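You operate a simulated robot arm through the tools that you are given. There is no shell and no other tool. Be economical: measure what you need, move in short steps, check, and stop when the job is done.

You run a simulated robot arm. Do the job below in one go: nothing can be reset, and whatever is moved stays where it is left.

Task
Draw the hanging rod out, clamp it and hang the white scarf over it.
Fine: loosen the clamp knob first, tighten it before the scarf goes on; force and drop nothing.
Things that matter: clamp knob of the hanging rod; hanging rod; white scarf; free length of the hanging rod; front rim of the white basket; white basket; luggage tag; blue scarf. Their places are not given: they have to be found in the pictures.

It is judged by the outcome, as a careful person would: the job done as asked, and still so three seconds after it is handed in. It fails if anything else is knocked over, pushed out of place, dropped, spilled or broken.

Robot
A 7-joint arm with a two-finger parallel gripper, fixed in place. Base frame: the origin is at the foot of the arm, x ahead of it, y to its left, z up. Readings come in cm, rad, newtons and seconds.
With the tool pointing down near the work surface it reaches from about 10 to 52 cm from the base axis. Its first joint turns from -2.007 to 2.007 rad. Payload 3.91 kg.
The TCP is the grasp point between the finger pads, 3 cm short of the fingertips. In the tool frame z runs along the fingers and y along their closing line. Largest opening 11 cm; finger width 2, thickness 1; the body of the gripper, 4.8 by 11.2 cm, starts 5.5 cm behind the TCP.
Orientation is that of the tool frame in the base frame, as a unit quaternion [x, y, z, w]. With the fingers straight down and closing along the base's y, the tool's x points along the base's -x, its y along +y and its z along -z.

Tools
- The arm moves only by the tool jog_arm. Its argument "commands" is a list that holds one entry, the list of rows, each a list of 6 numbers: the shift along the base's x, y, z in cm, then the turn, a rotation vector about the base's x, y, z in rad. In form: [[[tx, ty, tz, rx, ry, rz], ...]]. A call has 1 to 20 rows; each row shifts and turns the commanded pose from where the row before left it. "hand" is the closure, from 0 (fully open) to 1 (shut), set as the call begins (left out, the last holds). Each row takes 0.2 s and may step no farther than 5 cm and 0.15 rad from the row before; otherwise, or with a gripper value out of range, the whole call is refused. Where a pose cannot be reached the arm comes as near as it can. A force on the tool above 50 N (or 10 N above the force at the start of the call, whichever is more), or a blocked arm, ends the call early, and 0.2 s more pass. The fingers move at their own pace (about 10.8 cm/s each) and stop on an object; they squeeze with about 32 N. The grip force told is the motor's: it shows also when the fingers shut on nothing. Time passes only in rows, and 0.2 s behind the last, so rows that do not move let the fingers close. The reply holds the time, the measured pose of the TCP, the force on the tool along the base axes, the opening and the grip force, in the units named above and with some noise.
- Cameras (640 x 400 px; columns grow to the right, rows downward): "scene" is fixed at [40.05, 50.08, 186.98]; the picture's right is [-0.55, 0.84, 0.00], its down [0.79, 0.51, -0.34] and it looks along [-0.29, -0.19, -0.94] (base axes); focal length 231 px, centre (320, 200). "wrist" rides on the gripper at [7.2, 1.7, -10.3] in the tool frame; the picture's right is [-0.23, 0.97, 0.00], its down [-0.76, -0.18, -0.62] and it looks along [-0.61, -0.14, 0.78] (tool axes); focal length 222 px, centre (320, 200).
- snapshot(camera): a new picture of that camera. It takes no simulated time.
- lift_body(by): slides the trunk up (or, below 0, down) by that many cm; the arm rides with it, the base frame stays. It gives what a move gives, with no picture.
- locate(camera, pixels): for up to 12 pixels [column, row] of the newest picture of that camera ("zoom" is the newest enlarged one), the place [x, y, z] in the base frame of the surface seen there, good to about 0.3 cm. It takes no simulated time.
- close_up(camera, box): a new picture of the part [left, top, right, bottom] of that camera's present view, enlarged. It takes no simulated time.
- job_done(): hands the job in; it is judged then, once.

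Go step by step. Measure first, check grasps and placings, and put right what went wrong. The budget is 80 turns and 46 pictures, counting those below and the enlarged ones. Unless the task says otherwise, let go and move clear before handing in, and close with one line.

The tools are called as a command line: name --argument value ..., lists and objects as JSON in quotes. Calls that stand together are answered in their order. jog_arm: Moves the arm, as the interface text tells. Its arguments: {"type":"object","properties":{"commands":{"type":"array","items":{"type":"array","items":{"type":"array","items":{"type":"number"}}}},"hand":{"type":"number"}},"required":["commands"]} The other tools are called the same way: lift_body (by) slides the trunk up or down; snapshot (camera) takes a picture; locate (camera, pixels) gives the place of the surface under pixels of a picture; close_up (camera, box) takes an enlarged picture of a part of a camera's view; job_done () hands the job in.

At the start:

```text
t: 0.0
tcp_pos: [23.65, 32.67, 156.59]
ee_rot: [0.0, 1.0, 0.0, 0.001]
force: [0.2, -0.1, -0.9]
width: 11.0
grip_force: 0.0
trunk travel left (down, up): [-92.5, 6.5]
```

scene: 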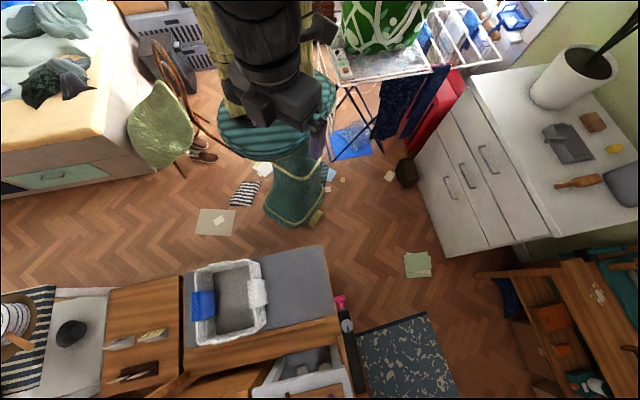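
wrist: 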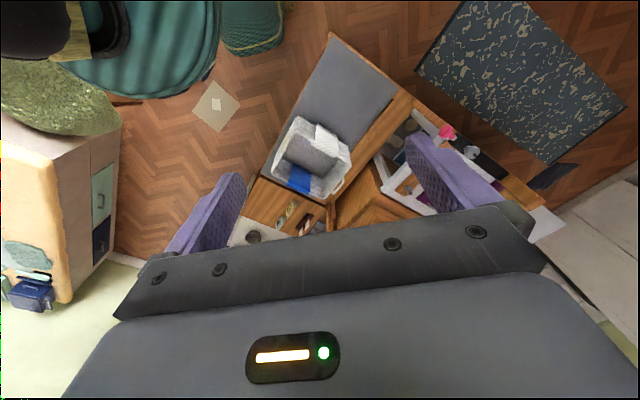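

The scene picture shows a white basket near (228,300) with a blue cloth (203,305) and a white one (257,292) on its rims. I'll enlarge that area to find the rod and the knob.

close_up --camera "scene" --box '[160, 240, 400, 400]'

close_up --camera "wrist" --box '[220, 30, 560, 250]'

locate --camera "scene" --pixels '[[203, 305], [257, 292], [230, 300], [345, 325], [340, 302], [300, 270], [260, 340], [310, 375], [140, 320], [350, 370], [400, 350]]'

```text
2.50 times, centred on (280, 320) of scene
```

zoom: 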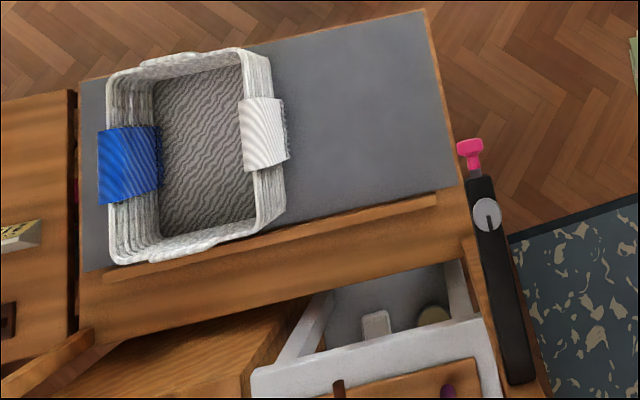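

```text
1.82 times, centred on (390, 140) of wrist
```

zoom: 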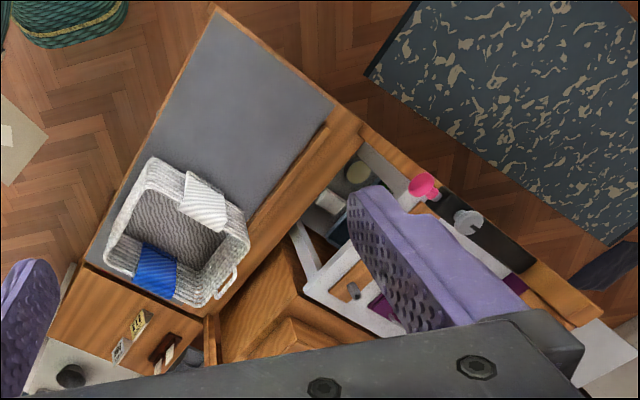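

```text
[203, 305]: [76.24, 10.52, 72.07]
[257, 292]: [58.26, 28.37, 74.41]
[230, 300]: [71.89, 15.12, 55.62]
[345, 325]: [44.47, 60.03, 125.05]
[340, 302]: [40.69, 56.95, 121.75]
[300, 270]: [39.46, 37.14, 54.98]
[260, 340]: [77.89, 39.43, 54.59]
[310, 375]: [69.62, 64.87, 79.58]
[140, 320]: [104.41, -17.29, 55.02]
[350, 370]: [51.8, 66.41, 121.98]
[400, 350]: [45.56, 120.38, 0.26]
```

The rod box stands at about z 122, with a pink handle near (336,298) and a grey knob near (345,325). I'll enlarge there and measure.

close_up --camera "scene" --box '[310, 280, 390, 400]'

close_up --camera "wrist" --box '[400, 90, 560, 190]'

```text
3.33 times, centred on (350, 340) of scene
```

zoom: 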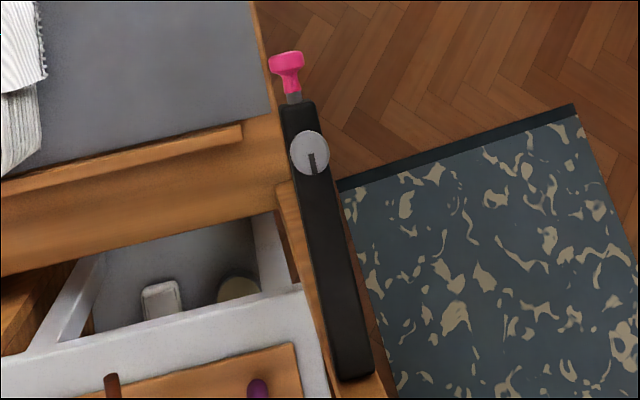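

```text
4.00 times, centred on (480, 140) of wrist
```

zoom: 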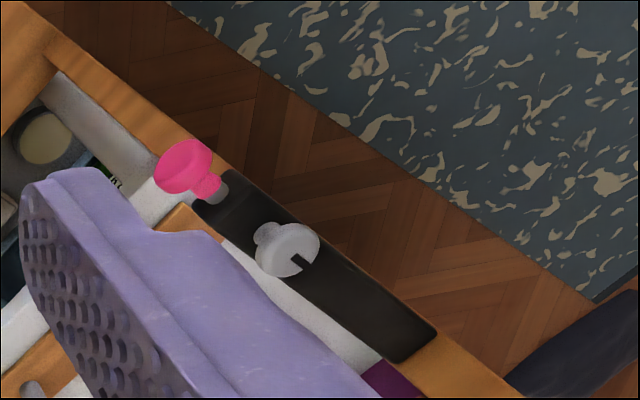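

The scene zoom puts the pink end at (340,299), the knob at (347,326) and the housing running to about (357,392). I'll measure points along the whole assembly.

locate --camera "scene" --pixels '[[337, 298.5], [340.5, 298], [340.5, 303], [342.2, 309.4], [343.5, 314], [346, 322], [348, 326], [346.5, 329], [349.5, 340], [353, 365], [356, 388], [345, 350]]'

locate --camera "zoom" --pixels '[[185, 165], [207, 187], [219, 193], [240, 185], [285, 250], [305, 240], [268, 235], [300, 262], [330, 270], [400, 320], [205, 205], [430, 330]]'

```text
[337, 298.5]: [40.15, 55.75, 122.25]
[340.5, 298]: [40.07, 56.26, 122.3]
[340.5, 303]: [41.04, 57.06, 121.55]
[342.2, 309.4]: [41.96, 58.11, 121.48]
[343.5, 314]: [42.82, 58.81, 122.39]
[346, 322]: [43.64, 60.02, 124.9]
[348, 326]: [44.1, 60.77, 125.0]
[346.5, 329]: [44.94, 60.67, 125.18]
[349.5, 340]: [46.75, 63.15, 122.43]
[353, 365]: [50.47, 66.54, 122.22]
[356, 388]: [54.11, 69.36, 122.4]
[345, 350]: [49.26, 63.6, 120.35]
```

```text
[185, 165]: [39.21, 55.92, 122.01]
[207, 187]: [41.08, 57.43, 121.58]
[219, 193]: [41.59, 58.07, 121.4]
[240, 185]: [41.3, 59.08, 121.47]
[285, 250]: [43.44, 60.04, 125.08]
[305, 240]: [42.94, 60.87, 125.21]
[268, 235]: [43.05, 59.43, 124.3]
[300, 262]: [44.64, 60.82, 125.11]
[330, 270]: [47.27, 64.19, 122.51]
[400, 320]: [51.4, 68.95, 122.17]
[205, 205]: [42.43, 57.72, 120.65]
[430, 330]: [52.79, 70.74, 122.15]
```

The rod runs along (-0.72,-0.69), with its handle at (40,56,121.5) and the knob at (43.9,60.3,124.5). That is about 75 cm from the base axis, so I'll test the reach with the tool down, staying above everything.

jog_arm --commands '[[[2.5, 3.45, 0, 0, 0, 0], [2.5, 3.45, 0, 0, 0, 0], [2.5, 3.45, 0, 0, 0, 0], [2.5, 3.45, 0, 0, 0, 0], [2.5, 3.45, 0, 0, 0, 0], [2.5, 3.45, 0, 0, 0, 0], [2.5, 3.45, 0, 0, 0, 0], [2.6, 3.45, 0, 0, 0, 0], [0, 0, 0, 0, 0, 0]]]'

```text
t: 2.0
tcp_pos: [37.25, 49.05, 153.16]
ee_rot: [0.0, 1.0, 0.002, 0.001]
force: [0.1, 0.3, 1.6]
width: 10.99
grip_force: 0.1
out of reach, approached as far as the arm can: row 5, 6, 7, 8
trunk travel left (down, up): [-92.5, 6.5]
```

Straight down, the reach ends near r=62 to 64, so the knob needs a tilted tool. I'll take a wrist picture from here to see the clamp's shape.

snapshot --camera "wrist"

```text
39 pictures are left
```

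wrist: 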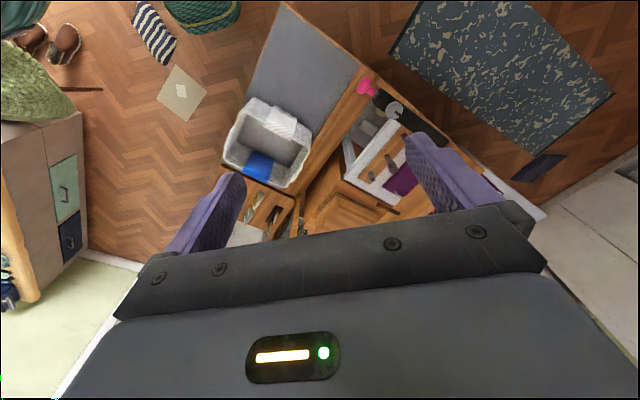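

The handle is at (366,88) and the knob at (393,108), matching the measurements. I'll back off a little, yaw the tool in line with the rod and start tilting it outward.

jog_arm --commands '[[[-2, -3, 0, 0, 0, 0.15], [-2, -3, 0, 0, 0, 0.15], [-2, -3, 0, 0, 0, 0.15], [-1, -2, 0, 0, 0, 0.15], [0, 0, 0, 0, 0, 0.16], [0, 0, 0, 0, 0, 0]]]'

```text
refused: row 5 steps farther than a row can; nothing moved
```

jog_arm --commands '[[[-2, -3, 0, 0, 0, 0.15], [-2, -3, 0, 0, 0, 0.15], [-2, -3, 0, 0, 0, 0.15], [-1, -2, 0, 0, 0, 0.15], [0, 0, 0, 0, 0, 0.15], [0, 0, 0, 0, 0, 0.01], [0, 0, 0, 0.1, -0.104, 0], [0, 0, 0, 0.1, -0.104, 0], [0, 0, 0, 0.1, -0.104, 0], [0, 0, 0, 0.1, -0.104, 0], [0, 0, 0, 0, 0, 0]]]'

```text
t: 4.4
tcp_pos: [30.05, 38.22, 152.92]
ee_rot: [-0.356, 0.89, 0.107, 0.264]
force: [0.6, -0.2, 0.1]
width: 10.98
grip_force: 0.1
trunk travel left (down, up): [-92.5, 6.5]
```

The tool is tilted 33° along the rod's heading. I'll tilt to about 60°, then lower the trunk so the shoulder is at a better height.

jog_arm --commands '[[[0, 0, 0, 0.1, -0.104, 0], [0, 0, 0, 0.1, -0.104, 0], [0, 0, 0, 0.1, -0.104, 0], [0, 0, 0, 0, 0, 0]]]'

lift_body --by -20

snapshot --camera "wrist"

```text
t: 5.4
tcp_pos: [30.32, 38.22, 152.82]
ee_rot: [-0.324, 0.813, 0.182, 0.448]
force: [0.3, -0.3, 0.2]
width: 11.01
grip_force: 0.0
trunk travel left (down, up): [-92.5, 6.5]
```

```text
t: 7.6
tcp_pos: [30.11, 38.08, 132.87]
ee_rot: [-0.325, 0.812, 0.183, 0.449]
force: [-0.1, 0.5, -0.1]
width: 11.01
grip_force: 0.0
trunk travel left (down, up): [-72.5, 26.5]
```

```text
38 pictures are left
```

wrist: 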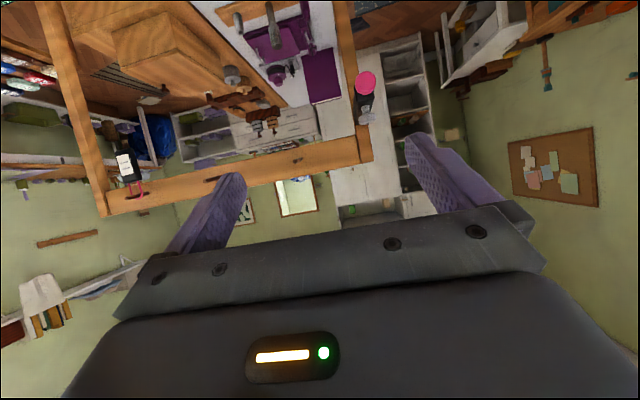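

The wrist camera has ended up under the gripper (handle at (366,83), picture upside down). I'll roll the tool 180° about its own axis so the camera looks down from above and leaves the rod's path clear.

jog_arm --commands '[[[0, 0, 0, 0.0933, 0.0894, -0.0741], [0, 0, 0, 0.0933, 0.0894, -0.0741], [0, 0, 0, 0.0933, 0.0894, -0.0741], [0, 0, 0, 0.0933, 0.0894, -0.0741], [0, 0, 0, 0.0933, 0.0894, -0.0741], [0, 0, 0, 0.0933, 0.0894, -0.0741], [0, 0, 0, 0.0933, 0.0894, -0.0741], [0, 0, 0, 0.0933, 0.0894, -0.0741], [0, 0, 0, 0.0933, 0.0894, -0.0741], [0, 0, 0, 0.0933, 0.0894, -0.0741], [0, 0, 0, 0.0933, 0.0894, -0.0741], [0, 0, 0, 0.0933, 0.0894, -0.0741], [0, 0, 0, 0.0933, 0.0894, -0.0741], [0, 0, 0, 0.0933, 0.0894, -0.0741], [0, 0, 0, 0.0933, 0.0894, -0.0741], [0, 0, 0, 0.0933, 0.0894, -0.0741], [0, 0, 0, 0.0933, 0.0894, -0.0741], [0, 0, 0, 0.0933, 0.0894, -0.0741], [0, 0, 0, 0.0933, 0.0894, -0.0741], [0, 0, 0, 0, 0, 0]]]'

```text
t: 11.8
tcp_pos: [30.07, 38.12, 132.89]
ee_rot: [0.735, 0.438, 0.503, -0.122]
force: [-0.7, -0.5, 0.3]
width: 10.99
grip_force: 0.1
trunk travel left (down, up): [-72.5, 26.5]
```

The roll works. I'll finish the last 0.3 rad and look.

jog_arm --commands '[[[0, 0, 0, 0.0933, 0.0894, -0.0741], [0, 0, 0, 0.0933, 0.0894, -0.0741], [0, 0, 0, 0, 0, 0]]]'

snapshot --camera "wrist"

```text
t: 12.6
tcp_pos: [30.45, 38.05, 132.64]
ee_rot: [0.792, 0.322, 0.481, -0.194]
force: [-0.4, 0.2, 0.0]
width: 11.0
grip_force: 0.0
out of reach, approached as far as the arm can: row 2
trunk travel left (down, up): [-72.5, 26.5]
```

```text
37 pictures are left
```

wrist: 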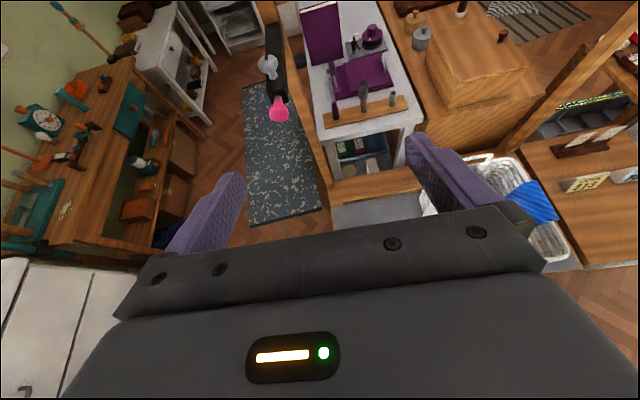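

The view is now upright and level, with the handle at (279,108) and the knob at (268,65). I'll enlarge them to check the knob's shape.

close_up --camera "wrist" --box '[230, 20, 326, 140]'

```text
3.33 times, centred on (278, 80) of wrist
```

zoom: 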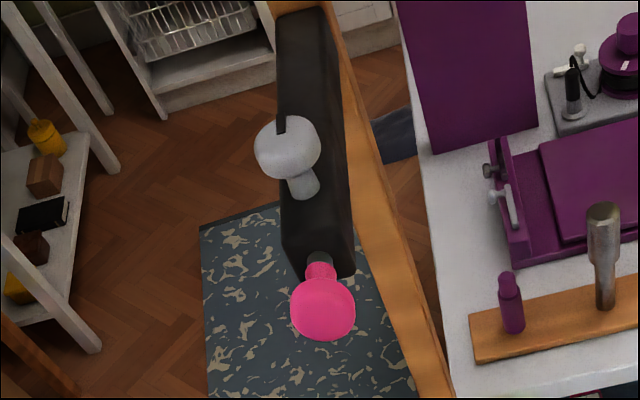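

The knob is a disc about 3 cm across on a stem, its top at z 125, centred near (44.2,60.4). I'll half close the fingers and move to a pre-approach point above the handle.

jog_arm --commands '[[[1.49, 3.25, -1.0, 0, 0, 0], [1.49, 3.25, -1.0, 0, 0, 0], [1.49, 3.25, -1.0, 0, 0, 0], [1.49, 3.25, -1.0, 0, 0, 0], [1.49, 3.25, -1.0, 0, 0, 0], [0, 0, 0, 0, 0, 0]]]' --hand 0.45

snapshot --camera "wrist"

```text
t: 14.0
tcp_pos: [38.56, 47.93, 128.35]
ee_rot: [0.792, 0.322, 0.482, -0.193]
force: [-0.3, -0.5, 0.2]
width: 6.01
grip_force: 0.0
out of reach, approached as far as the arm can: row 3, 4, 5
trunk travel left (down, up): [-72.5, 26.5]
```

```text
35 pictures are left
```

wrist: 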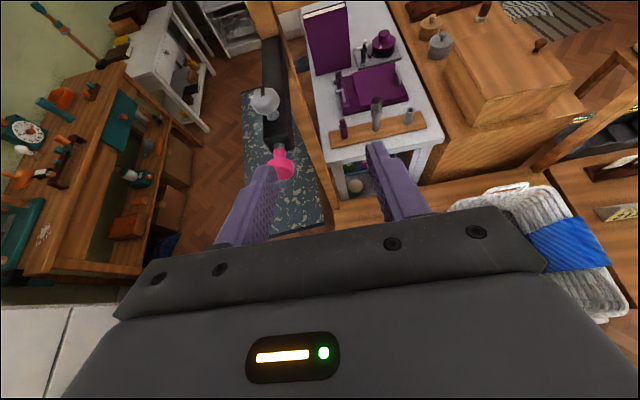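

The arm stopped at y=48, a wrist-roll limit at this heading. I'll turn the heading 0.3 rad CCW, which relieves that limit, and continue.

jog_arm --commands '[[[0, 0, 0, 0, 0, 0.15], [0, 0, 0, 0, 0, 0.15], [0.6, 1.9, -0.2, 0, 0, 0], [0.6, 1.9, -0.3, 0, 0, 0], [0.6, 1.9, -0.3, 0, 0, 0], [0, 0, 0, 0, 0, 0]]]'

```text
t: 15.4
tcp_pos: [39.17, 53.07, 133.24]
ee_rot: [0.736, 0.436, 0.448, -0.259]
force: [-0.5, -0.8, 0.2]
width: 6.04
grip_force: 0.1
out of reach, approached as far as the arm can: row 1, 2, 3, 4, 5
trunk travel left (down, up): [-72.5, 26.5]
```

With this orientation the reachable set lies higher relative to the shoulder, since z settled 6 cm up. I'll retreat, lower the trunk 12 cm and try again.

jog_arm --commands '[[[-2, -4, 1, 0, 0, 0], [-2, -4, 1, 0, 0, 0], [0, 0, 0, 0, 0, 0]]]'

lift_body --by -12

jog_arm --commands '[[[0.5, 1.5, 1, 0, 0, 0], [1, 1.5, 1, 0, 0, 0], [1, 1.6, 0.8, 0, 0, 0], [1, 1.6, 0.6, 0, 0, 0], [0.8, 1.6, 0.6, 0, 0, 0], [0, 0, 0, 0, 0, 0]]]'

```text
t: 16.2
tcp_pos: [35.18, 45.23, 135.33]
ee_rot: [0.736, 0.436, 0.447, -0.26]
force: [0.8, 0.5, -0.1]
width: 6.03
grip_force: 0.1
trunk travel left (down, up): [-72.5, 26.5]
```

```text
t: 17.7
tcp_pos: [35.1, 45.05, 123.35]
ee_rot: [0.736, 0.436, 0.448, -0.261]
force: [-0.3, 0.5, 0.8]
width: 6.04
grip_force: 0.0
trunk travel left (down, up): [-60.5, 38.5]
```

```text
t: 19.1
tcp_pos: [39.58, 52.93, 127.33]
ee_rot: [0.735, 0.437, 0.447, -0.262]
force: [-0.2, -0.1, 0.4]
width: 6.05
grip_force: 0.1
trunk travel left (down, up): [-60.5, 38.5]
```

It reached the pre-approach point. I'll advance most of the way over the knob at z 127 and check the alignment.

jog_arm --commands '[[[1, 1.5, 0, 0, 0, 0], [1, 1.5, 0, 0, 0, 0], [1, 1.5, 0, 0, 0, 0], [0, 0, 0, 0, 0, 0]]]'

snapshot --camera "wrist"

```text
t: 20.1
tcp_pos: [40.04, 53.68, 127.32]
ee_rot: [0.736, 0.436, 0.448, -0.26]
force: [0.0, -1.2, 0.1]
width: 6.04
grip_force: 0.0
out of reach, approached as far as the arm can: row 1, 2, 3
trunk travel left (down, up): [-60.5, 38.5]
```

```text
34 pictures are left
```

wrist: 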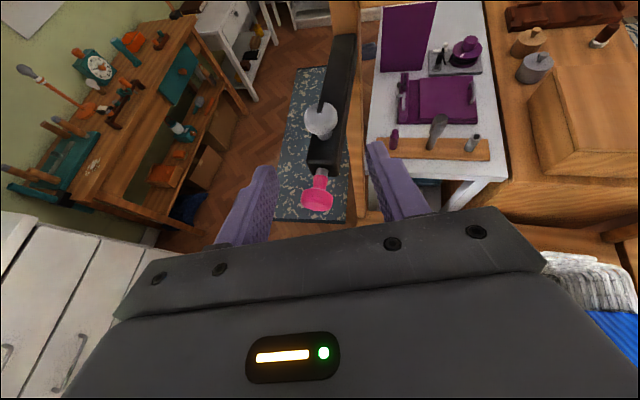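

Joint limits hold this flipped roll at r=67, so I'll go back to the unflipped roll, where the wrist is mid-range. I'll also use about 45° of tilt, which keeps the camera well above the rod.

jog_arm --commands '[[[-2, -3.5, 1, 0, 0, 0], [-2, -3.5, 1, 0, 0, 0], [-1, -2, 1, -0.0638, -0.1156, 0.0688], [0, 0, 0, -0.0638, -0.1156, 0.0688], [0, 0, 0, -0.0638, -0.1156, 0.0688], [0, 0, 0, -0.0638, -0.1156, 0.0688], [0, 0, 0, -0.0638, -0.1156, 0.0688], [0, 0, 0, -0.0638, -0.1156, 0.0688], [0, 0, 0, -0.0638, -0.1156, 0.0688], [0, 0, 0, -0.0638, -0.1156, 0.0688], [0, 0, 0, -0.0638, -0.1156, 0.0688], [0, 0, 0, -0.0638, -0.1156, 0.0688], [0, 0, 0, -0.0638, -0.1156, 0.0688], [0, 0, 0, -0.0638, -0.1156, 0.0688], [0, 0, 0, -0.0638, -0.1156, 0.0688], [0, 0, 0, -0.0638, -0.1156, 0.0688], [0, 0, 0, -0.0638, -0.1156, 0.0688], [0, 0, 0, -0.0638, -0.1156, 0.0688]]]'

jog_arm --commands '[[[0, 0, 0, -0.0638, -0.1156, 0.0688], [0, 0, 0, -0.0638, -0.1156, 0.0688], [0, 0, 0, -0.0638, -0.1156, 0.0688], [0, 0, 0, -0.0638, -0.1156, 0.0688], [0, 0, 0, -0.0638, -0.1156, 0.0688], [0, 0, 0, -0.128, 0.071, 0], [0, 0, 0, -0.128, 0.071, 0], [0, 0, 0, 0, 0, 0]]]'

```text
t: 23.9
tcp_pos: [35.11, 44.53, 130.35]
ee_rot: [-0.135, 0.843, 0.411, 0.319]
force: [-0.5, 0.2, -0.1]
width: 6.05
grip_force: 0.1
trunk travel left (down, up): [-60.5, 38.5]
```

```text
t: 25.7
tcp_pos: [35.19, 44.82, 130.28]
ee_rot: [-0.465, 0.795, 0.201, 0.333]
force: [0.7, 0.3, 0.1]
width: 6.06
grip_force: 0.0
trunk travel left (down, up): [-60.5, 38.5]
```

The tool is level with 46° of tilt. I'll turn the heading CW to about 27° so the loosening turn has CCW room, and move to a pre-approach point behind the knob.

jog_arm --commands '[[[0.4, 2, 0, 0, 0, -0.15], [0.4, 2, 0, 0, 0, -0.15], [0.4, 2, 0, 0, 0, -0.15], [0.4, 2, 0, 0, 0, -0.15], [0.4, 2.1, -0.6, 0, 0, 0], [0.4, 2.1, -0.7, 0, 0, 0], [0, 0, 0, 0, 0, 0]]]'

```text
t: 27.3
tcp_pos: [37.57, 56.79, 128.89]
ee_rot: [-0.209, 0.897, 0.093, 0.378]
force: [-0.1, 0.3, -0.3]
width: 6.06
grip_force: 0.0
trunk travel left (down, up): [-60.5, 38.5]
```

Reached. I'll advance over the knob, slightly high, and look from both cameras.

jog_arm --commands '[[[1.8, 1, 0, 0, 0, 0], [1.8, 1, -0.5, 0, 0, 0], [1.73, 0.96, -0.5, 0, 0, 0], [0, 0, 0, 0, 0, 0]]]'

close_up --camera "scene" --box '[300, 270, 396, 390]'

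snapshot --camera "wrist"

```text
t: 28.3
tcp_pos: [42.64, 59.53, 127.54]
ee_rot: [-0.21, 0.897, 0.093, 0.377]
force: [-0.9, 0.3, -0.4]
width: 6.08
grip_force: 0.1
out of reach, approached as far as the arm can: row 3
trunk travel left (down, up): [-60.5, 38.5]
```

```text
3.33 times, centred on (348, 330) of scene
```

zoom: 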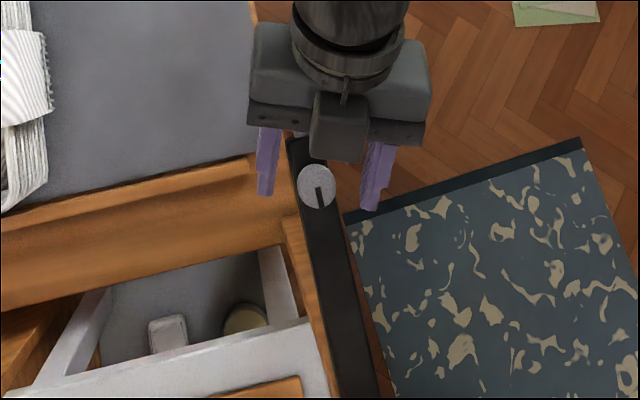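

```text
32 pictures are left
```

wrist: 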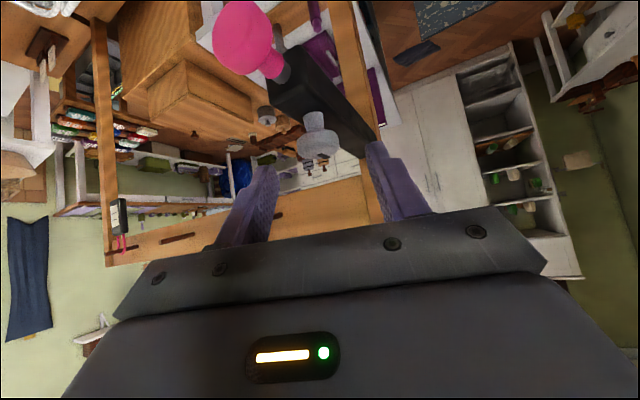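

The knob sits between the fingers (scene zoom (317,187)), but this is right at the reach limit. I'll raise the trunk 10 cm to put the wrist nearer shoulder level, then come back down around the knob.

lift_body --by 10

jog_arm --commands '[[[0.1, 0.1, -3, 0, 0, 0], [0.1, 0.1, -3, 0, 0, 0], [0.1, 0.05, -3, 0, 0, 0], [0, 0, -1, 0, 0, 0], [0, 0, 0, 0, 0, 0]]]'

```text
t: 29.6
tcp_pos: [42.75, 59.49, 137.69]
ee_rot: [-0.209, 0.897, 0.094, 0.377]
force: [0.6, -0.3, -0.5]
width: 6.04
grip_force: 0.1
trunk travel left (down, up): [-70.5, 28.5]
```

```text
t: 30.8
tcp_pos: [43.18, 59.86, 127.52]
ee_rot: [-0.209, 0.897, 0.093, 0.378]
force: [0.2, 0.2, 0.7]
width: 6.05
grip_force: 0.1
trunk travel left (down, up): [-70.5, 28.5]
```

That reached cleanly. I'll lower to disc height and close on it.

jog_arm --commands '[[[-0.1, -0.05, -0.8, 0, 0, 0], [-0.1, -0.05, -0.8, 0, 0, 0], [0, 0, 0, 0, 0, 0]]]'

jog_arm --commands '[[[0, 0, 0, 0, 0, 0], [0, 0, 0, 0, 0, 0], [0, 0, 0, 0, 0, 0]]]' --hand 0.85

close_up --camera "scene" --box '[300, 270, 396, 390]'

```text
t: 31.6
tcp_pos: [42.93, 59.67, 126.14]
ee_rot: [-0.209, 0.897, 0.094, 0.378]
force: [-0.1, -0.1, 0.3]
width: 6.05
grip_force: 0.1
trunk travel left (down, up): [-70.5, 28.5]
```

```text
t: 32.4
tcp_pos: [42.85, 59.79, 126.03]
ee_rot: [-0.208, 0.897, 0.093, 0.378]
force: [-1.9, 3.4, 1.1]
width: 2.74
grip_force: 44.4
trunk travel left (down, up): [-70.5, 28.5]
```

```text
3.33 times, centred on (348, 330) of scene
```

zoom: 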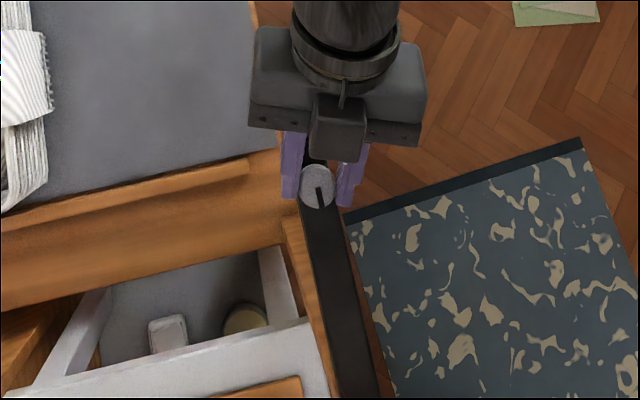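

The disc is gripped at a width of 2.74, with its notch pointing at the back of the rod. I'll turn it CCW from above about its own axis, a few small steps first, watching the force.

jog_arm --commands '[[[0.116, -0.192, 0, 0, 0, 0.15], [0.145, -0.173, 0, 0, 0, 0.15], [0.168, -0.149, 0, 0, 0, 0.15], [0, 0, 0, 0, 0, 0]]]'

```text
t: 33.4
tcp_pos: [43.32, 59.27, 126.11]
ee_rot: [-0.405, 0.827, 0.177, 0.348]
force: [1.7, 10.6, 6.3]
width: 2.74
grip_force: 44.6
trunk travel left (down, up): [-70.5, 28.5]
```

It turned 0.45 rad with about 12 N of side force, so my centre is slightly off. I'll continue with a small +y correction.

jog_arm --commands '[[[0.189, -0.05, 0.03, 0, 0, 0.15], [0.205, -0.03, 0.03, 0, 0, 0.15], [0.214, -0.03, 0, 0, 0, 0.15], [0, 0, 0, 0, 0, 0]]]'

close_up --camera "scene" --box '[300, 270, 396, 390]'

```text
t: 34.4
tcp_pos: [43.99, 58.92, 126.06]
ee_rot: [-0.578, 0.717, 0.248, 0.299]
force: [-0.1, 5.7, 4.5]
width: 2.73
grip_force: 45.1
trunk travel left (down, up): [-70.5, 28.5]
```

```text
3.33 times, centred on (348, 330) of scene
```

zoom: 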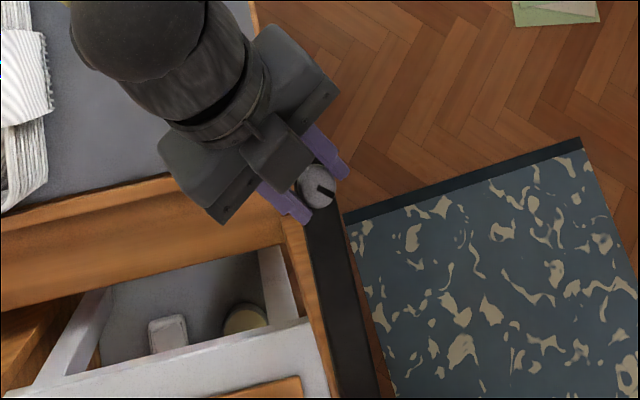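

The notch has turned about 50° along with the gripper, and the force is low. I'll continue the turn.

jog_arm --commands '[[[0.22, 0.02, 0, 0, 0, 0.15], [0.223, 0.03, 0, 0, 0, 0.15], [0.222, 0.05, 0, 0, 0, 0.15], [0, 0, 0, 0, 0, 0]]]'

```text
t: 35.4
tcp_pos: [44.59, 59.03, 126.18]
ee_rot: [0.725, -0.569, -0.308, -0.236]
force: [-1.6, -8.1, 0.7]
width: 2.77
grip_force: 44.7
trunk travel left (down, up): [-70.5, 28.5]
```

77° so far with modest force. Two or three more steps will take it past 90°.

jog_arm --commands '[[[0.21, -0.03, 0, 0, 0, 0.15], [0.2, 0.08, 0, 0, 0, 0.15], [0.18, 0.1, 0, 0, 0, 0.15], [0, 0, 0, 0, 0, 0]]]'

close_up --camera "scene" --box '[300, 270, 396, 390]'

```text
t: 35.9
tcp_pos: [44.74, 59.11, 126.02]
ee_rot: [0.772, -0.504, -0.327, -0.208]
force: [2.2, -6.4, 3.5]
width: 2.73
grip_force: 45.0
out of reach, approached as far as the arm can: row 2
trunk travel left (down, up): [-70.5, 28.5]
stopped in row 2: the force on the tool passed its limit (the readings are from after the stop); the commanded pose is now the measured one
```

```text
3.33 times, centred on (348, 330) of scene
```

zoom: 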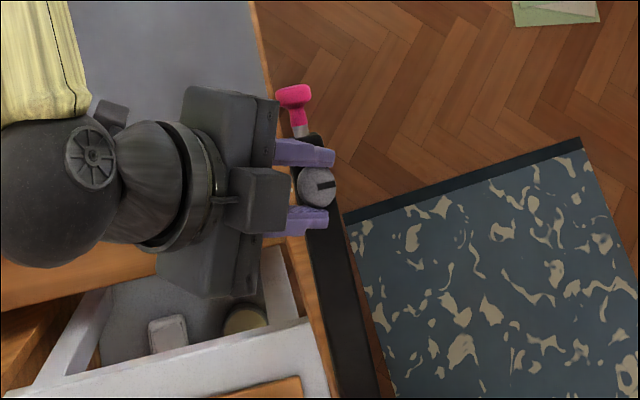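

The knob has turned about 87°, with the notch now pointing sideways, and the arm is at its limit. Before releasing I'll measure around the handle.

locate --camera "zoom" --pixels '[[282, 96], [295, 96], [308, 94], [296, 112], [300, 122], [301, 131], [308, 140], [268, 80], [285, 130], [318, 185], [275, 150], [325, 250]]'

jog_arm --commands '[[[0, 0, 0, 0, 0, 0], [0, 0, 0, 0, 0, 0], [0, -0.5, 1.5, 0, 0, 0], [0.5, -1.5, 2, 0, 0, 0], [0.5, -2, 2, 0, 0, 0], [0, 0, 0, 0, 0, 0]]]' --hand 0.5

```text
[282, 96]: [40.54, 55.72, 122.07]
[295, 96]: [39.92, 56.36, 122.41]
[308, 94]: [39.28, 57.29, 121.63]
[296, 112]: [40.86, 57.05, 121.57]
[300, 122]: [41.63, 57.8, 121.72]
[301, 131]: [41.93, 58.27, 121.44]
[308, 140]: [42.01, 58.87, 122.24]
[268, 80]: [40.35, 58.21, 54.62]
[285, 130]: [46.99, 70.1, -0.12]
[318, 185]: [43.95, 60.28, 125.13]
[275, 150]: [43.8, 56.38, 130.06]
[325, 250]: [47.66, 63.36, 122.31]
```

```text
t: 37.3
tcp_pos: [45.61, 55.23, 131.22]
ee_rot: [0.772, -0.503, -0.328, -0.208]
force: [0.0, 0.3, 0.1]
width: 5.51
grip_force: 0.1
out of reach, approached as far as the arm can: row 4
trunk travel left (down, up): [-70.5, 28.5]
```

The head is centred at (39.9,56.4,121.0) with open space beneath. I'll back away and swing the heading round to the rod's 44°.

jog_arm --commands '[[[-0.8, -1.5, 0.3, 0, 0, -0.15], [-1.2, -1, 0, 0, 0, -0.15], [-1.2, -0.5, 0, 0, 0, -0.15], [-1.2, 0, 0, 0, 0, -0.15], [-1.2, 0, 0, 0, 0, -0.15], [-1.2, 0, 0, 0, 0, -0.15], [-1, 0, 0, 0, 0, -0.15], [-1, 0, 0, 0, 0, -0.15], [0, 0, 0, 0, 0, -0.03], [0, 0, 0, 0, 0, 0]]]'

```text
t: 39.5
tcp_pos: [36.62, 52.28, 131.67]
ee_rot: [-0.341, 0.856, 0.149, 0.359]
force: [1.1, -0.5, 0.1]
width: 5.5
grip_force: 0.0
trunk travel left (down, up): [-70.5, 28.5]
```

The heading is 44°. I'll move above the handle, then down around it.

jog_arm --commands '[[[1.4, 1.8, -1.5, 0, 0, 0], [1.4, 1.8, -2, 0, 0, 0], [0, 0, -1.1, 0, 0, 0], [0, 0, 0, 0, 0, 0]]]'

close_up --camera "scene" --box '[300, 250, 396, 370]'

```text
t: 40.5
tcp_pos: [39.54, 55.94, 127.07]
ee_rot: [-0.341, 0.856, 0.149, 0.359]
force: [1.1, 0.4, 0.2]
width: 5.49
grip_force: 0.1
trunk travel left (down, up): [-70.5, 28.5]
```

```text
3.33 times, centred on (348, 310) of scene
```

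zoom: 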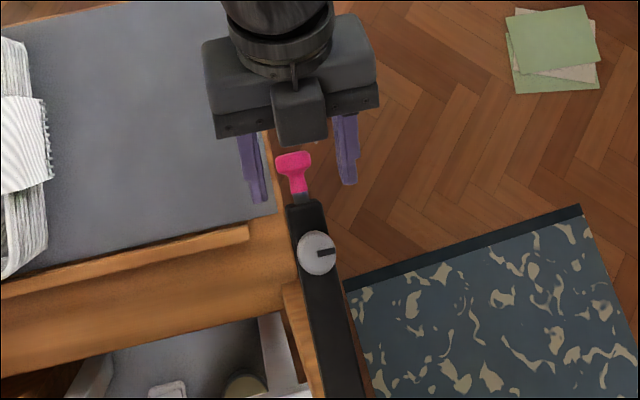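

The fingers straddle the handle. I'll descend and close.

jog_arm --commands '[[[0, 0, -1.8, 0, 0, 0], [0, 0, -1.8, 0, 0, 0], [-0.1, 0, -1.7, 0, 0, 0], [0, 0, 0, 0, 0, 0]]]'

jog_arm --commands '[[[0, 0, 0, 0, 0, 0], [0, 0, 0, 0, 0, 0], [0, 0, 0, 0, 0, 0]]]' --hand 0.9

close_up --camera "scene" --box '[300, 250, 396, 370]'

```text
t: 41.5
tcp_pos: [39.48, 55.91, 121.42]
ee_rot: [-0.341, 0.856, 0.149, 0.359]
force: [-0.8, -0.3, 0.1]
width: 5.49
grip_force: 0.0
trunk travel left (down, up): [-70.5, 28.5]
```

```text
t: 42.3
tcp_pos: [39.42, 55.86, 121.29]
ee_rot: [-0.34, 0.857, 0.148, 0.358]
force: [3.2, -4.2, -1.0]
width: 2.66
grip_force: 44.9
trunk travel left (down, up): [-70.5, 28.5]
```

```text
3.33 times, centred on (348, 310) of scene
```

zoom: 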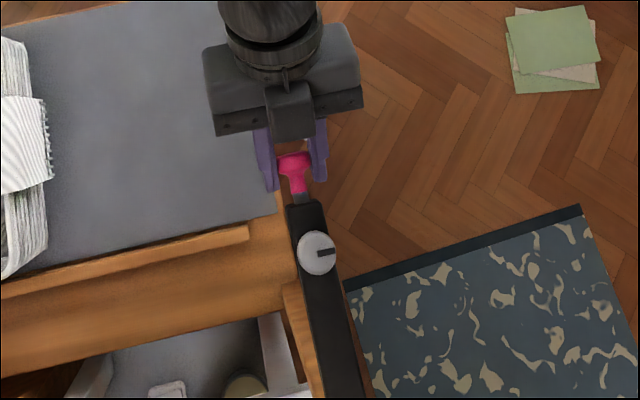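

The head is held at 2.66 cm. I'll pull gently, 1 cm, to see whether the rod is free.

jog_arm --commands '[[[-0.36, -0.345, 0, 0, 0, 0], [-0.36, -0.345, 0, 0, 0, 0], [0, 0, 0, 0, 0, 0]]]'

```text
t: 43.1
tcp_pos: [38.9, 55.06, 121.27]
ee_rot: [-0.341, 0.857, 0.148, 0.357]
force: [5.2, -5.0, -11.1]
width: 2.7
grip_force: 45.0
trunk travel left (down, up): [-70.5, 28.5]
```

The rod slides freely, with almost no axial force. The side and down loads are small misalignments, so I'll keep drawing with a slight correction.

jog_arm --commands '[[[-0.65, -0.75, -0.05, 0, 0, 0], [-0.7, -0.7, -0.05, 0, 0, 0], [-0.725, -0.689, 0, 0, 0, 0], [0, 0, 0, 0, 0, 0]]]'

close_up --camera "scene" --box '[300, 250, 396, 370]'

```text
t: 44.1
tcp_pos: [36.66, 53.09, 121.35]
ee_rot: [-0.341, 0.857, 0.148, 0.357]
force: [3.9, -4.7, -18.5]
width: 2.71
grip_force: 45.1
trunk travel left (down, up): [-70.5, 28.5]
```

```text
3.33 times, centred on (348, 310) of scene
```

zoom: 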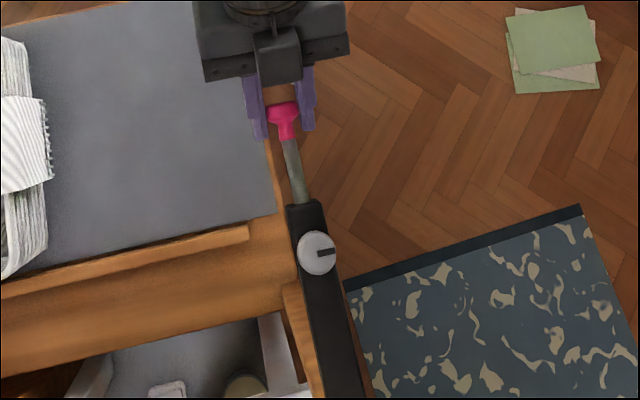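

About 4 cm are out, and the tool feels 18 N downward, so the rod wants to be lower than my path. I'll ease down a little and watch.

jog_arm --commands '[[[0, 0, -0.15, 0, 0, 0], [0.07, -0.07, -0.15, 0, 0, 0], [0, 0, 0, 0, 0, 0]]]'

```text
t: 44.9
tcp_pos: [36.74, 53.2, 121.3]
ee_rot: [-0.341, 0.856, 0.15, 0.359]
force: [4.3, -2.5, -0.1]
width: 2.68
grip_force: 45.2
trunk travel left (down, up): [-70.5, 28.5]
```

The load is gone. I'll keep drawing, following a very slight downward slope.

jog_arm --commands '[[[-0.725, -0.689, -0.05, 0, 0, 0], [-0.725, -0.689, -0.05, 0, 0, 0], [-0.725, -0.689, -0.05, 0, 0, 0], [-0.725, -0.689, -0.05, 0, 0, 0], [0, 0, 0, 0, 0, 0]]]'

close_up --camera "scene" --box '[280, 230, 376, 350]'

```text
t: 46.1
tcp_pos: [33.68, 50.1, 121.3]
ee_rot: [-0.34, 0.856, 0.151, 0.36]
force: [3.7, -3.0, 25.7]
width: 2.69
grip_force: 45.0
trunk travel left (down, up): [-70.5, 28.5]
```

```text
3.33 times, centred on (328, 290) of scene
```

zoom: 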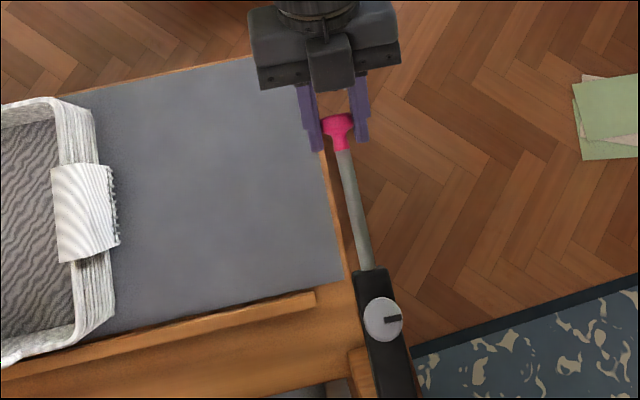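

I over-corrected (now 26 N up), so the rod is level and I'll go back up. I'll also measure the white scarf to judge the length the rod needs.

jog_arm --commands '[[[0, 0, 0.1, 0, 0, 0], [0, 0, 0.1, 0, 0, 0], [0, 0, 0, 0, 0, 0]]]'

locate --camera "zoom" --pixels '[[55, 175], [60, 255], [75, 170], [85, 250], [103, 170], [116, 240], [80, 210], [95, 210], [108, 205], [60, 210], [80, 120], [95, 300]]'

```text
t: 46.9
tcp_pos: [33.71, 50.03, 121.33]
ee_rot: [-0.34, 0.856, 0.149, 0.359]
force: [2.5, -2.6, 23.4]
width: 2.68
grip_force: 45.1
trunk travel left (down, up): [-70.5, 28.5]
```

```text
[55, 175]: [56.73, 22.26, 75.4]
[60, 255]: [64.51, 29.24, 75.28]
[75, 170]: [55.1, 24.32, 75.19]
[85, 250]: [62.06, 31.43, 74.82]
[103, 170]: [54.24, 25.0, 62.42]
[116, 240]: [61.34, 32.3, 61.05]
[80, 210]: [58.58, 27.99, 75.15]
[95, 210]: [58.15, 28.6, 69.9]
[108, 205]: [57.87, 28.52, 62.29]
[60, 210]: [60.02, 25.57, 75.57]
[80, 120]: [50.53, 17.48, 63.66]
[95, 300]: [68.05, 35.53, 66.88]
```

The scarf is about 10 cm wide, draped over the rim at z 75 with a 14 cm front flap, and its rim runs parallel to the rod. I want about 13 cm of free rod, so I'll relieve the remaining load and draw on.

jog_arm --commands '[[[0, 0, 0.12, 0, 0, 0], [0, 0, 0.12, 0, 0, 0], [0, 0, 0, 0, 0, 0]]]'

jog_arm --commands '[[[-0.725, -0.689, 0, 0, 0, 0], [-0.725, -0.689, 0, 0, 0, 0], [0, 0, 0, 0, 0, 0]]]'

```text
t: 47.7
tcp_pos: [33.76, 50.04, 121.39]
ee_rot: [-0.34, 0.857, 0.148, 0.357]
force: [2.1, -3.7, 5.6]
width: 2.68
grip_force: 45.6
trunk travel left (down, up): [-70.5, 28.5]
```

```text
t: 48.5
tcp_pos: [32.37, 48.75, 121.3]
ee_rot: [-0.341, 0.857, 0.148, 0.357]
force: [4.1, -6.3, -6.1]
width: 2.67
grip_force: 45.3
trunk travel left (down, up): [-70.5, 28.5]
```

10 cm drawn so far, giving about 12.5 cm free. I'll draw 3 cm more in small steps, watching for an end stop.

jog_arm --commands '[[[-0.36, -0.345, 0, 0, 0, 0], [-0.36, -0.345, -0.02, 0, 0, 0], [-0.36, -0.345, 0, 0, 0, 0], [-0.36, -0.345, -0.02, 0, 0, 0], [0, 0, 0, 0, 0, 0]]]'

```text
t: 49.7
tcp_pos: [31.05, 47.33, 121.3]
ee_rot: [-0.34, 0.857, 0.148, 0.357]
force: [7.8, -7.7, -14.5]
width: 2.68
grip_force: 45.1
trunk travel left (down, up): [-70.5, 28.5]
```

jog_arm --commands '[[[-0.3, -0.4, -0.08, 0, 0, 0], [-0.3, -0.4, -0.08, 0, 0, 0], [0, 0, 0, 0, 0, 0]]]'

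close_up --camera "scene" --box '[280, 220, 376, 340]'

```text
t: 50.5
tcp_pos: [30.4, 46.59, 121.43]
ee_rot: [-0.341, 0.856, 0.149, 0.359]
force: [4.5, -3.4, -8.9]
width: 2.66
grip_force: 45.6
trunk travel left (down, up): [-70.5, 28.5]
```

```text
3.33 times, centred on (328, 280) of scene
```

zoom: 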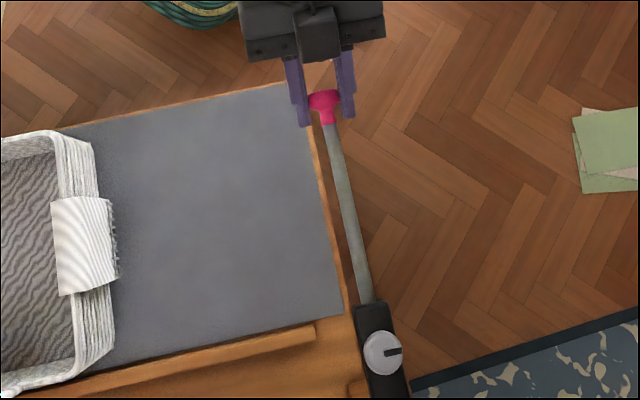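

13 cm drawn, with about 14.5 cm of rod free in the picture. I'll release, rise, and swing round to the knob for tightening.

jog_arm --commands '[[[0, 0, 0, 0, 0, 0], [0, 0, 0, 0, 0, 0], [0, 0, 2, 0, 0, 0], [0, 0, 2.5, 0, 0, 0], [0, 0, 3, 0, 0, 0], [2, 1, 2, 0, 0, 0.15], [2, 1, 0, 0, 0, 0.15], [2, 1, 0, 0, 0, 0.15], [2, 1, 0, 0, 0, 0.15], [2, 1, 0, 0, 0, 0.15], [2, 1, 0, 0, 0, 0.15], [2, 1, 0, 0, 0, 0.15], [2, 0.8, 0, 0, 0, 0.1], [0, 0, 0, 0, 0, 0]]]' --hand 0.5

```text
t: 53.5
tcp_pos: [46.27, 54.29, 130.75]
ee_rot: [0.751, -0.534, -0.32, -0.22]
force: [-1.4, 0.5, 0.5]
width: 5.5
grip_force: 0.0
trunk travel left (down, up): [-70.5, 28.5]
```

The heading is 110° at the pre-approach point. I'll move in around the knob and check.

jog_arm --commands '[[[-0.8, 2.4, -1, 0, 0, 0], [-0.8, 2.37, -1, 0, 0, 0], [0, 0, -1.3, 0, 0, 0], [0, 0, -1.4, 0, 0, 0], [0, 0, 0, 0, 0, 0]]]'

close_up --camera "scene" --box '[300, 250, 396, 370]'

```text
t: 54.7
tcp_pos: [44.7, 59.17, 126.02]
ee_rot: [0.751, -0.534, -0.32, -0.22]
force: [0.3, 0.5, 1.0]
width: 5.49
grip_force: 0.1
trunk travel left (down, up): [-70.5, 28.5]
```

```text
3.33 times, centred on (348, 310) of scene
```

zoom: 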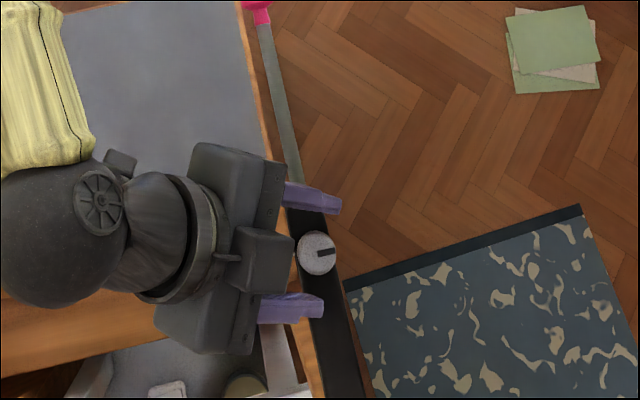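

It is lined up on the disc. I'll close and turn CW, in parts.

jog_arm --commands '[[[0, 0, 0, 0, 0, 0], [0, 0, 0, 0, 0, 0], [0, 0, 0, 0, 0, 0]]]' --hand 0.85

jog_arm --commands '[[[-0.217, -0.06, 0, 0, 0, -0.15], [-0.223, -0.028, 0, 0, 0, -0.15], [-0.225, 0.006, 0, 0, 0, -0.15], [-0.221, 0.039, 0, 0, 0, -0.15], [0, 0, 0, 0, 0, 0]]]'

```text
t: 55.5
tcp_pos: [44.6, 59.14, 125.99]
ee_rot: [0.752, -0.533, -0.321, -0.22]
force: [-1.2, 0.4, -1.3]
width: 2.73
grip_force: 44.9
trunk travel left (down, up): [-70.5, 28.5]
```

```text
t: 56.7
tcp_pos: [43.89, 59.2, 126.04]
ee_rot: [-0.56, 0.732, 0.24, 0.304]
force: [-1.7, -0.7, -2.1]
width: 2.75
grip_force: 44.8
trunk travel left (down, up): [-70.5, 28.5]
```

Turning smoothly, with almost no force. I'll continue.

jog_arm --commands '[[[-0.213, 0.072, 0, 0, 0, -0.15], [-0.2, 0.103, 0, 0, 0, -0.15], [-0.182, 0.132, 0, 0, 0, -0.15], [-0.161, 0.158, 0, 0, 0, -0.15], [0, 0, 0, 0, 0, 0]]]'

close_up --camera "scene" --box '[300, 250, 396, 370]'

```text
t: 57.9
tcp_pos: [43.13, 59.56, 126.14]
ee_rot: [-0.319, 0.865, 0.139, 0.362]
force: [2.1, 0.0, 1.6]
width: 2.74
grip_force: 45.0
trunk travel left (down, up): [-70.5, 28.5]
```

```text
3.33 times, centred on (348, 310) of scene
```

zoom: 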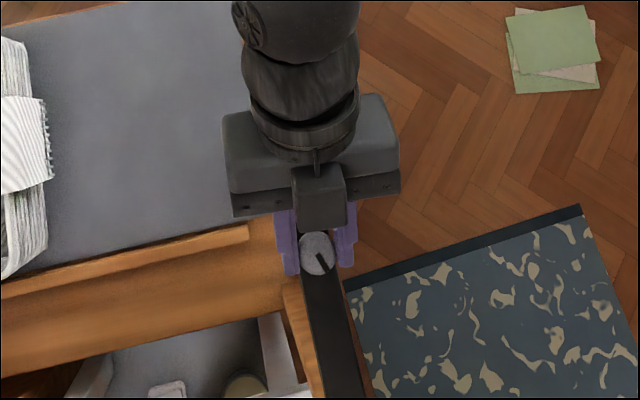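

The notch is about 20° from where it started. I'll continue until it is tight.

jog_arm --commands '[[[-0.135, 0.18, 0, 0, 0, -0.15], [-0.106, 0.198, 0, 0, 0, -0.15], [-0.08, 0.21, 0, 0, 0, -0.15], [0, 0, 0, 0, 0, 0]]]'

close_up --camera "scene" --box '[300, 250, 396, 370]'

```text
t: 58.9
tcp_pos: [42.91, 60.07, 126.01]
ee_rot: [-0.117, 0.914, 0.054, 0.384]
force: [4.4, -5.0, -6.3]
width: 2.75
grip_force: 44.9
trunk travel left (down, up): [-70.5, 28.5]
```

```text
3.33 times, centred on (348, 310) of scene
```

zoom: 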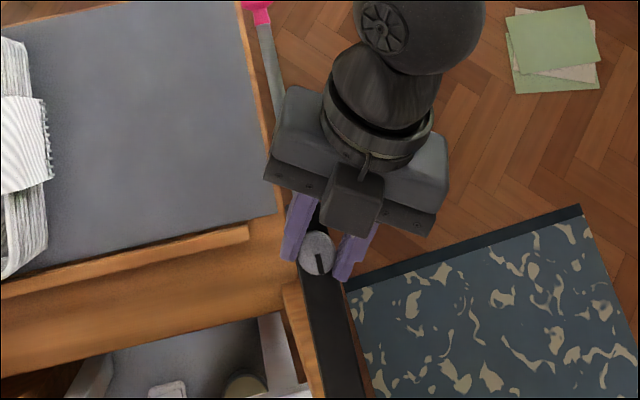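

The notch is back at its original bearing. I'll try one more small step to feel whether it is tight.

jog_arm --commands '[[[-0.04, 0.15, 0, 0, 0, -0.1], [0, 0, 0, 0, 0, 0]]]'

close_up --camera "scene" --box '[300, 250, 396, 370]'

```text
t: 59.5
tcp_pos: [42.84, 60.16, 126.08]
ee_rot: [-0.071, 0.919, 0.035, 0.386]
force: [5.1, -6.0, -7.2]
width: 2.74
grip_force: 44.6
trunk travel left (down, up): [-70.5, 28.5]
```

```text
3.33 times, centred on (348, 310) of scene
```

zoom: 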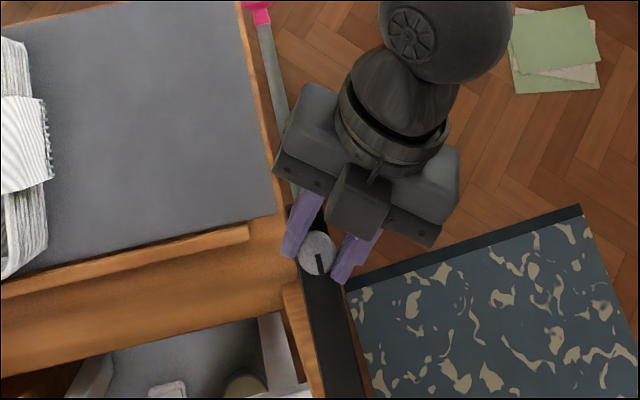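

The knob is back at its tight mark. I'll release and rise, and the scarf comes next.

jog_arm --commands '[[[0, 0, 0, 0, 0, 0], [0, 0, 0, 0, 0, 0], [0, 0, 2, 0, 0, 0], [-1, -0.3, 3, 0, 0, 0], [-2, -1, 3, 0, 0, 0.15], [-2, -3, 1, 0, 0, 0.15], [-1, -4, 0, 0, 0, 0.15], [-1, -4, 0, 0, 0, 0.15], [-1, -4, 0, 0, 0, 0], [0, 0, 0, 0, 0, 0]]]' --hand 0.5

snapshot --camera "scene"

```text
t: 61.7
tcp_pos: [34.8, 44.18, 135.2]
ee_rot: [-0.342, 0.856, 0.149, 0.358]
force: [-0.1, 0.3, -0.4]
width: 5.53
grip_force: 0.0
trunk travel left (down, up): [-70.5, 28.5]
```

```text
19 pictures are left
```

scene: 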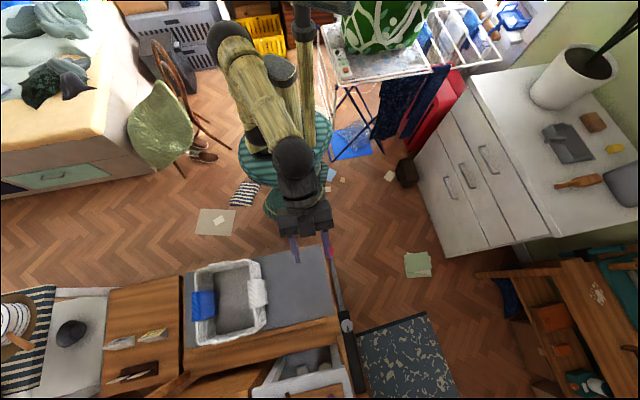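

All is clear. I'll reduce the tilt to about 23° (still along the rim and rod heading), move inward and lower the trunk.

jog_arm --commands '[[[-0.5, -2.5, 0, -0.0918, 0.0955, 0], [-0.5, -2.5, 0, -0.0918, 0.0955, 0], [-1, -2.5, 0, -0.0918, 0.0955, 0], [-1, -2.5, 0, 0, 0, 0], [0, 0, 0, 0, 0, 0]]]' --hand 0.15

lift_body --by -42

snapshot --camera "wrist"

```text
t: 62.9
tcp_pos: [31.77, 34.05, 134.88]
ee_rot: [-0.363, 0.911, 0.076, 0.182]
force: [-0.2, 0.2, -1.2]
width: 9.34
grip_force: 0.1
trunk travel left (down, up): [-70.5, 28.5]
```

```text
refused: -42 is not a number from -40 to 40
```

```text
18 pictures are left
```

wrist: 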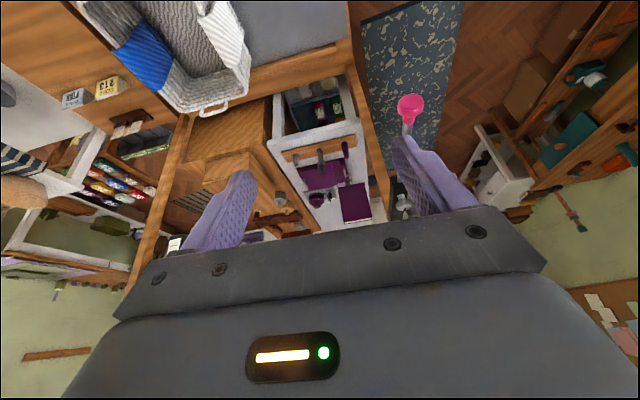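

The white scarf shows at (230,40). I'll lower the trunk by 40.

lift_body --by -40

jog_arm --commands '[[[3, -1, -1, 0, 0, 0], [3, -1, -1, 0, 0, 0], [3, -1, -1, 0, 0, 0], [3, -1, -1, 0, 0, 0], [0, 0, 0, 0, 0, 0]]]'

snapshot --camera "wrist"

```text
t: 66.7
tcp_pos: [31.77, 33.96, 94.82]
ee_rot: [-0.363, 0.911, 0.077, 0.183]
force: [-1.0, 1.2, -0.5]
width: 9.33
grip_force: 0.0
trunk travel left (down, up): [-30.5, 68.5]
```

```text
t: 67.9
tcp_pos: [43.88, 29.65, 90.87]
ee_rot: [-0.363, 0.91, 0.077, 0.183]
force: [-0.2, 0.3, 0.2]
width: 9.34
grip_force: 0.1
trunk travel left (down, up): [-30.5, 68.5]
```

```text
17 pictures are left
```

wrist: 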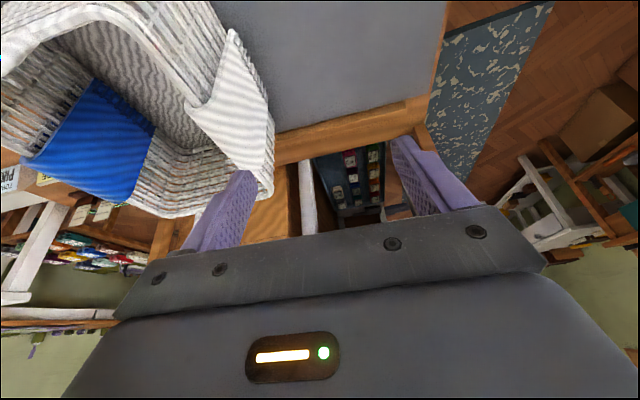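

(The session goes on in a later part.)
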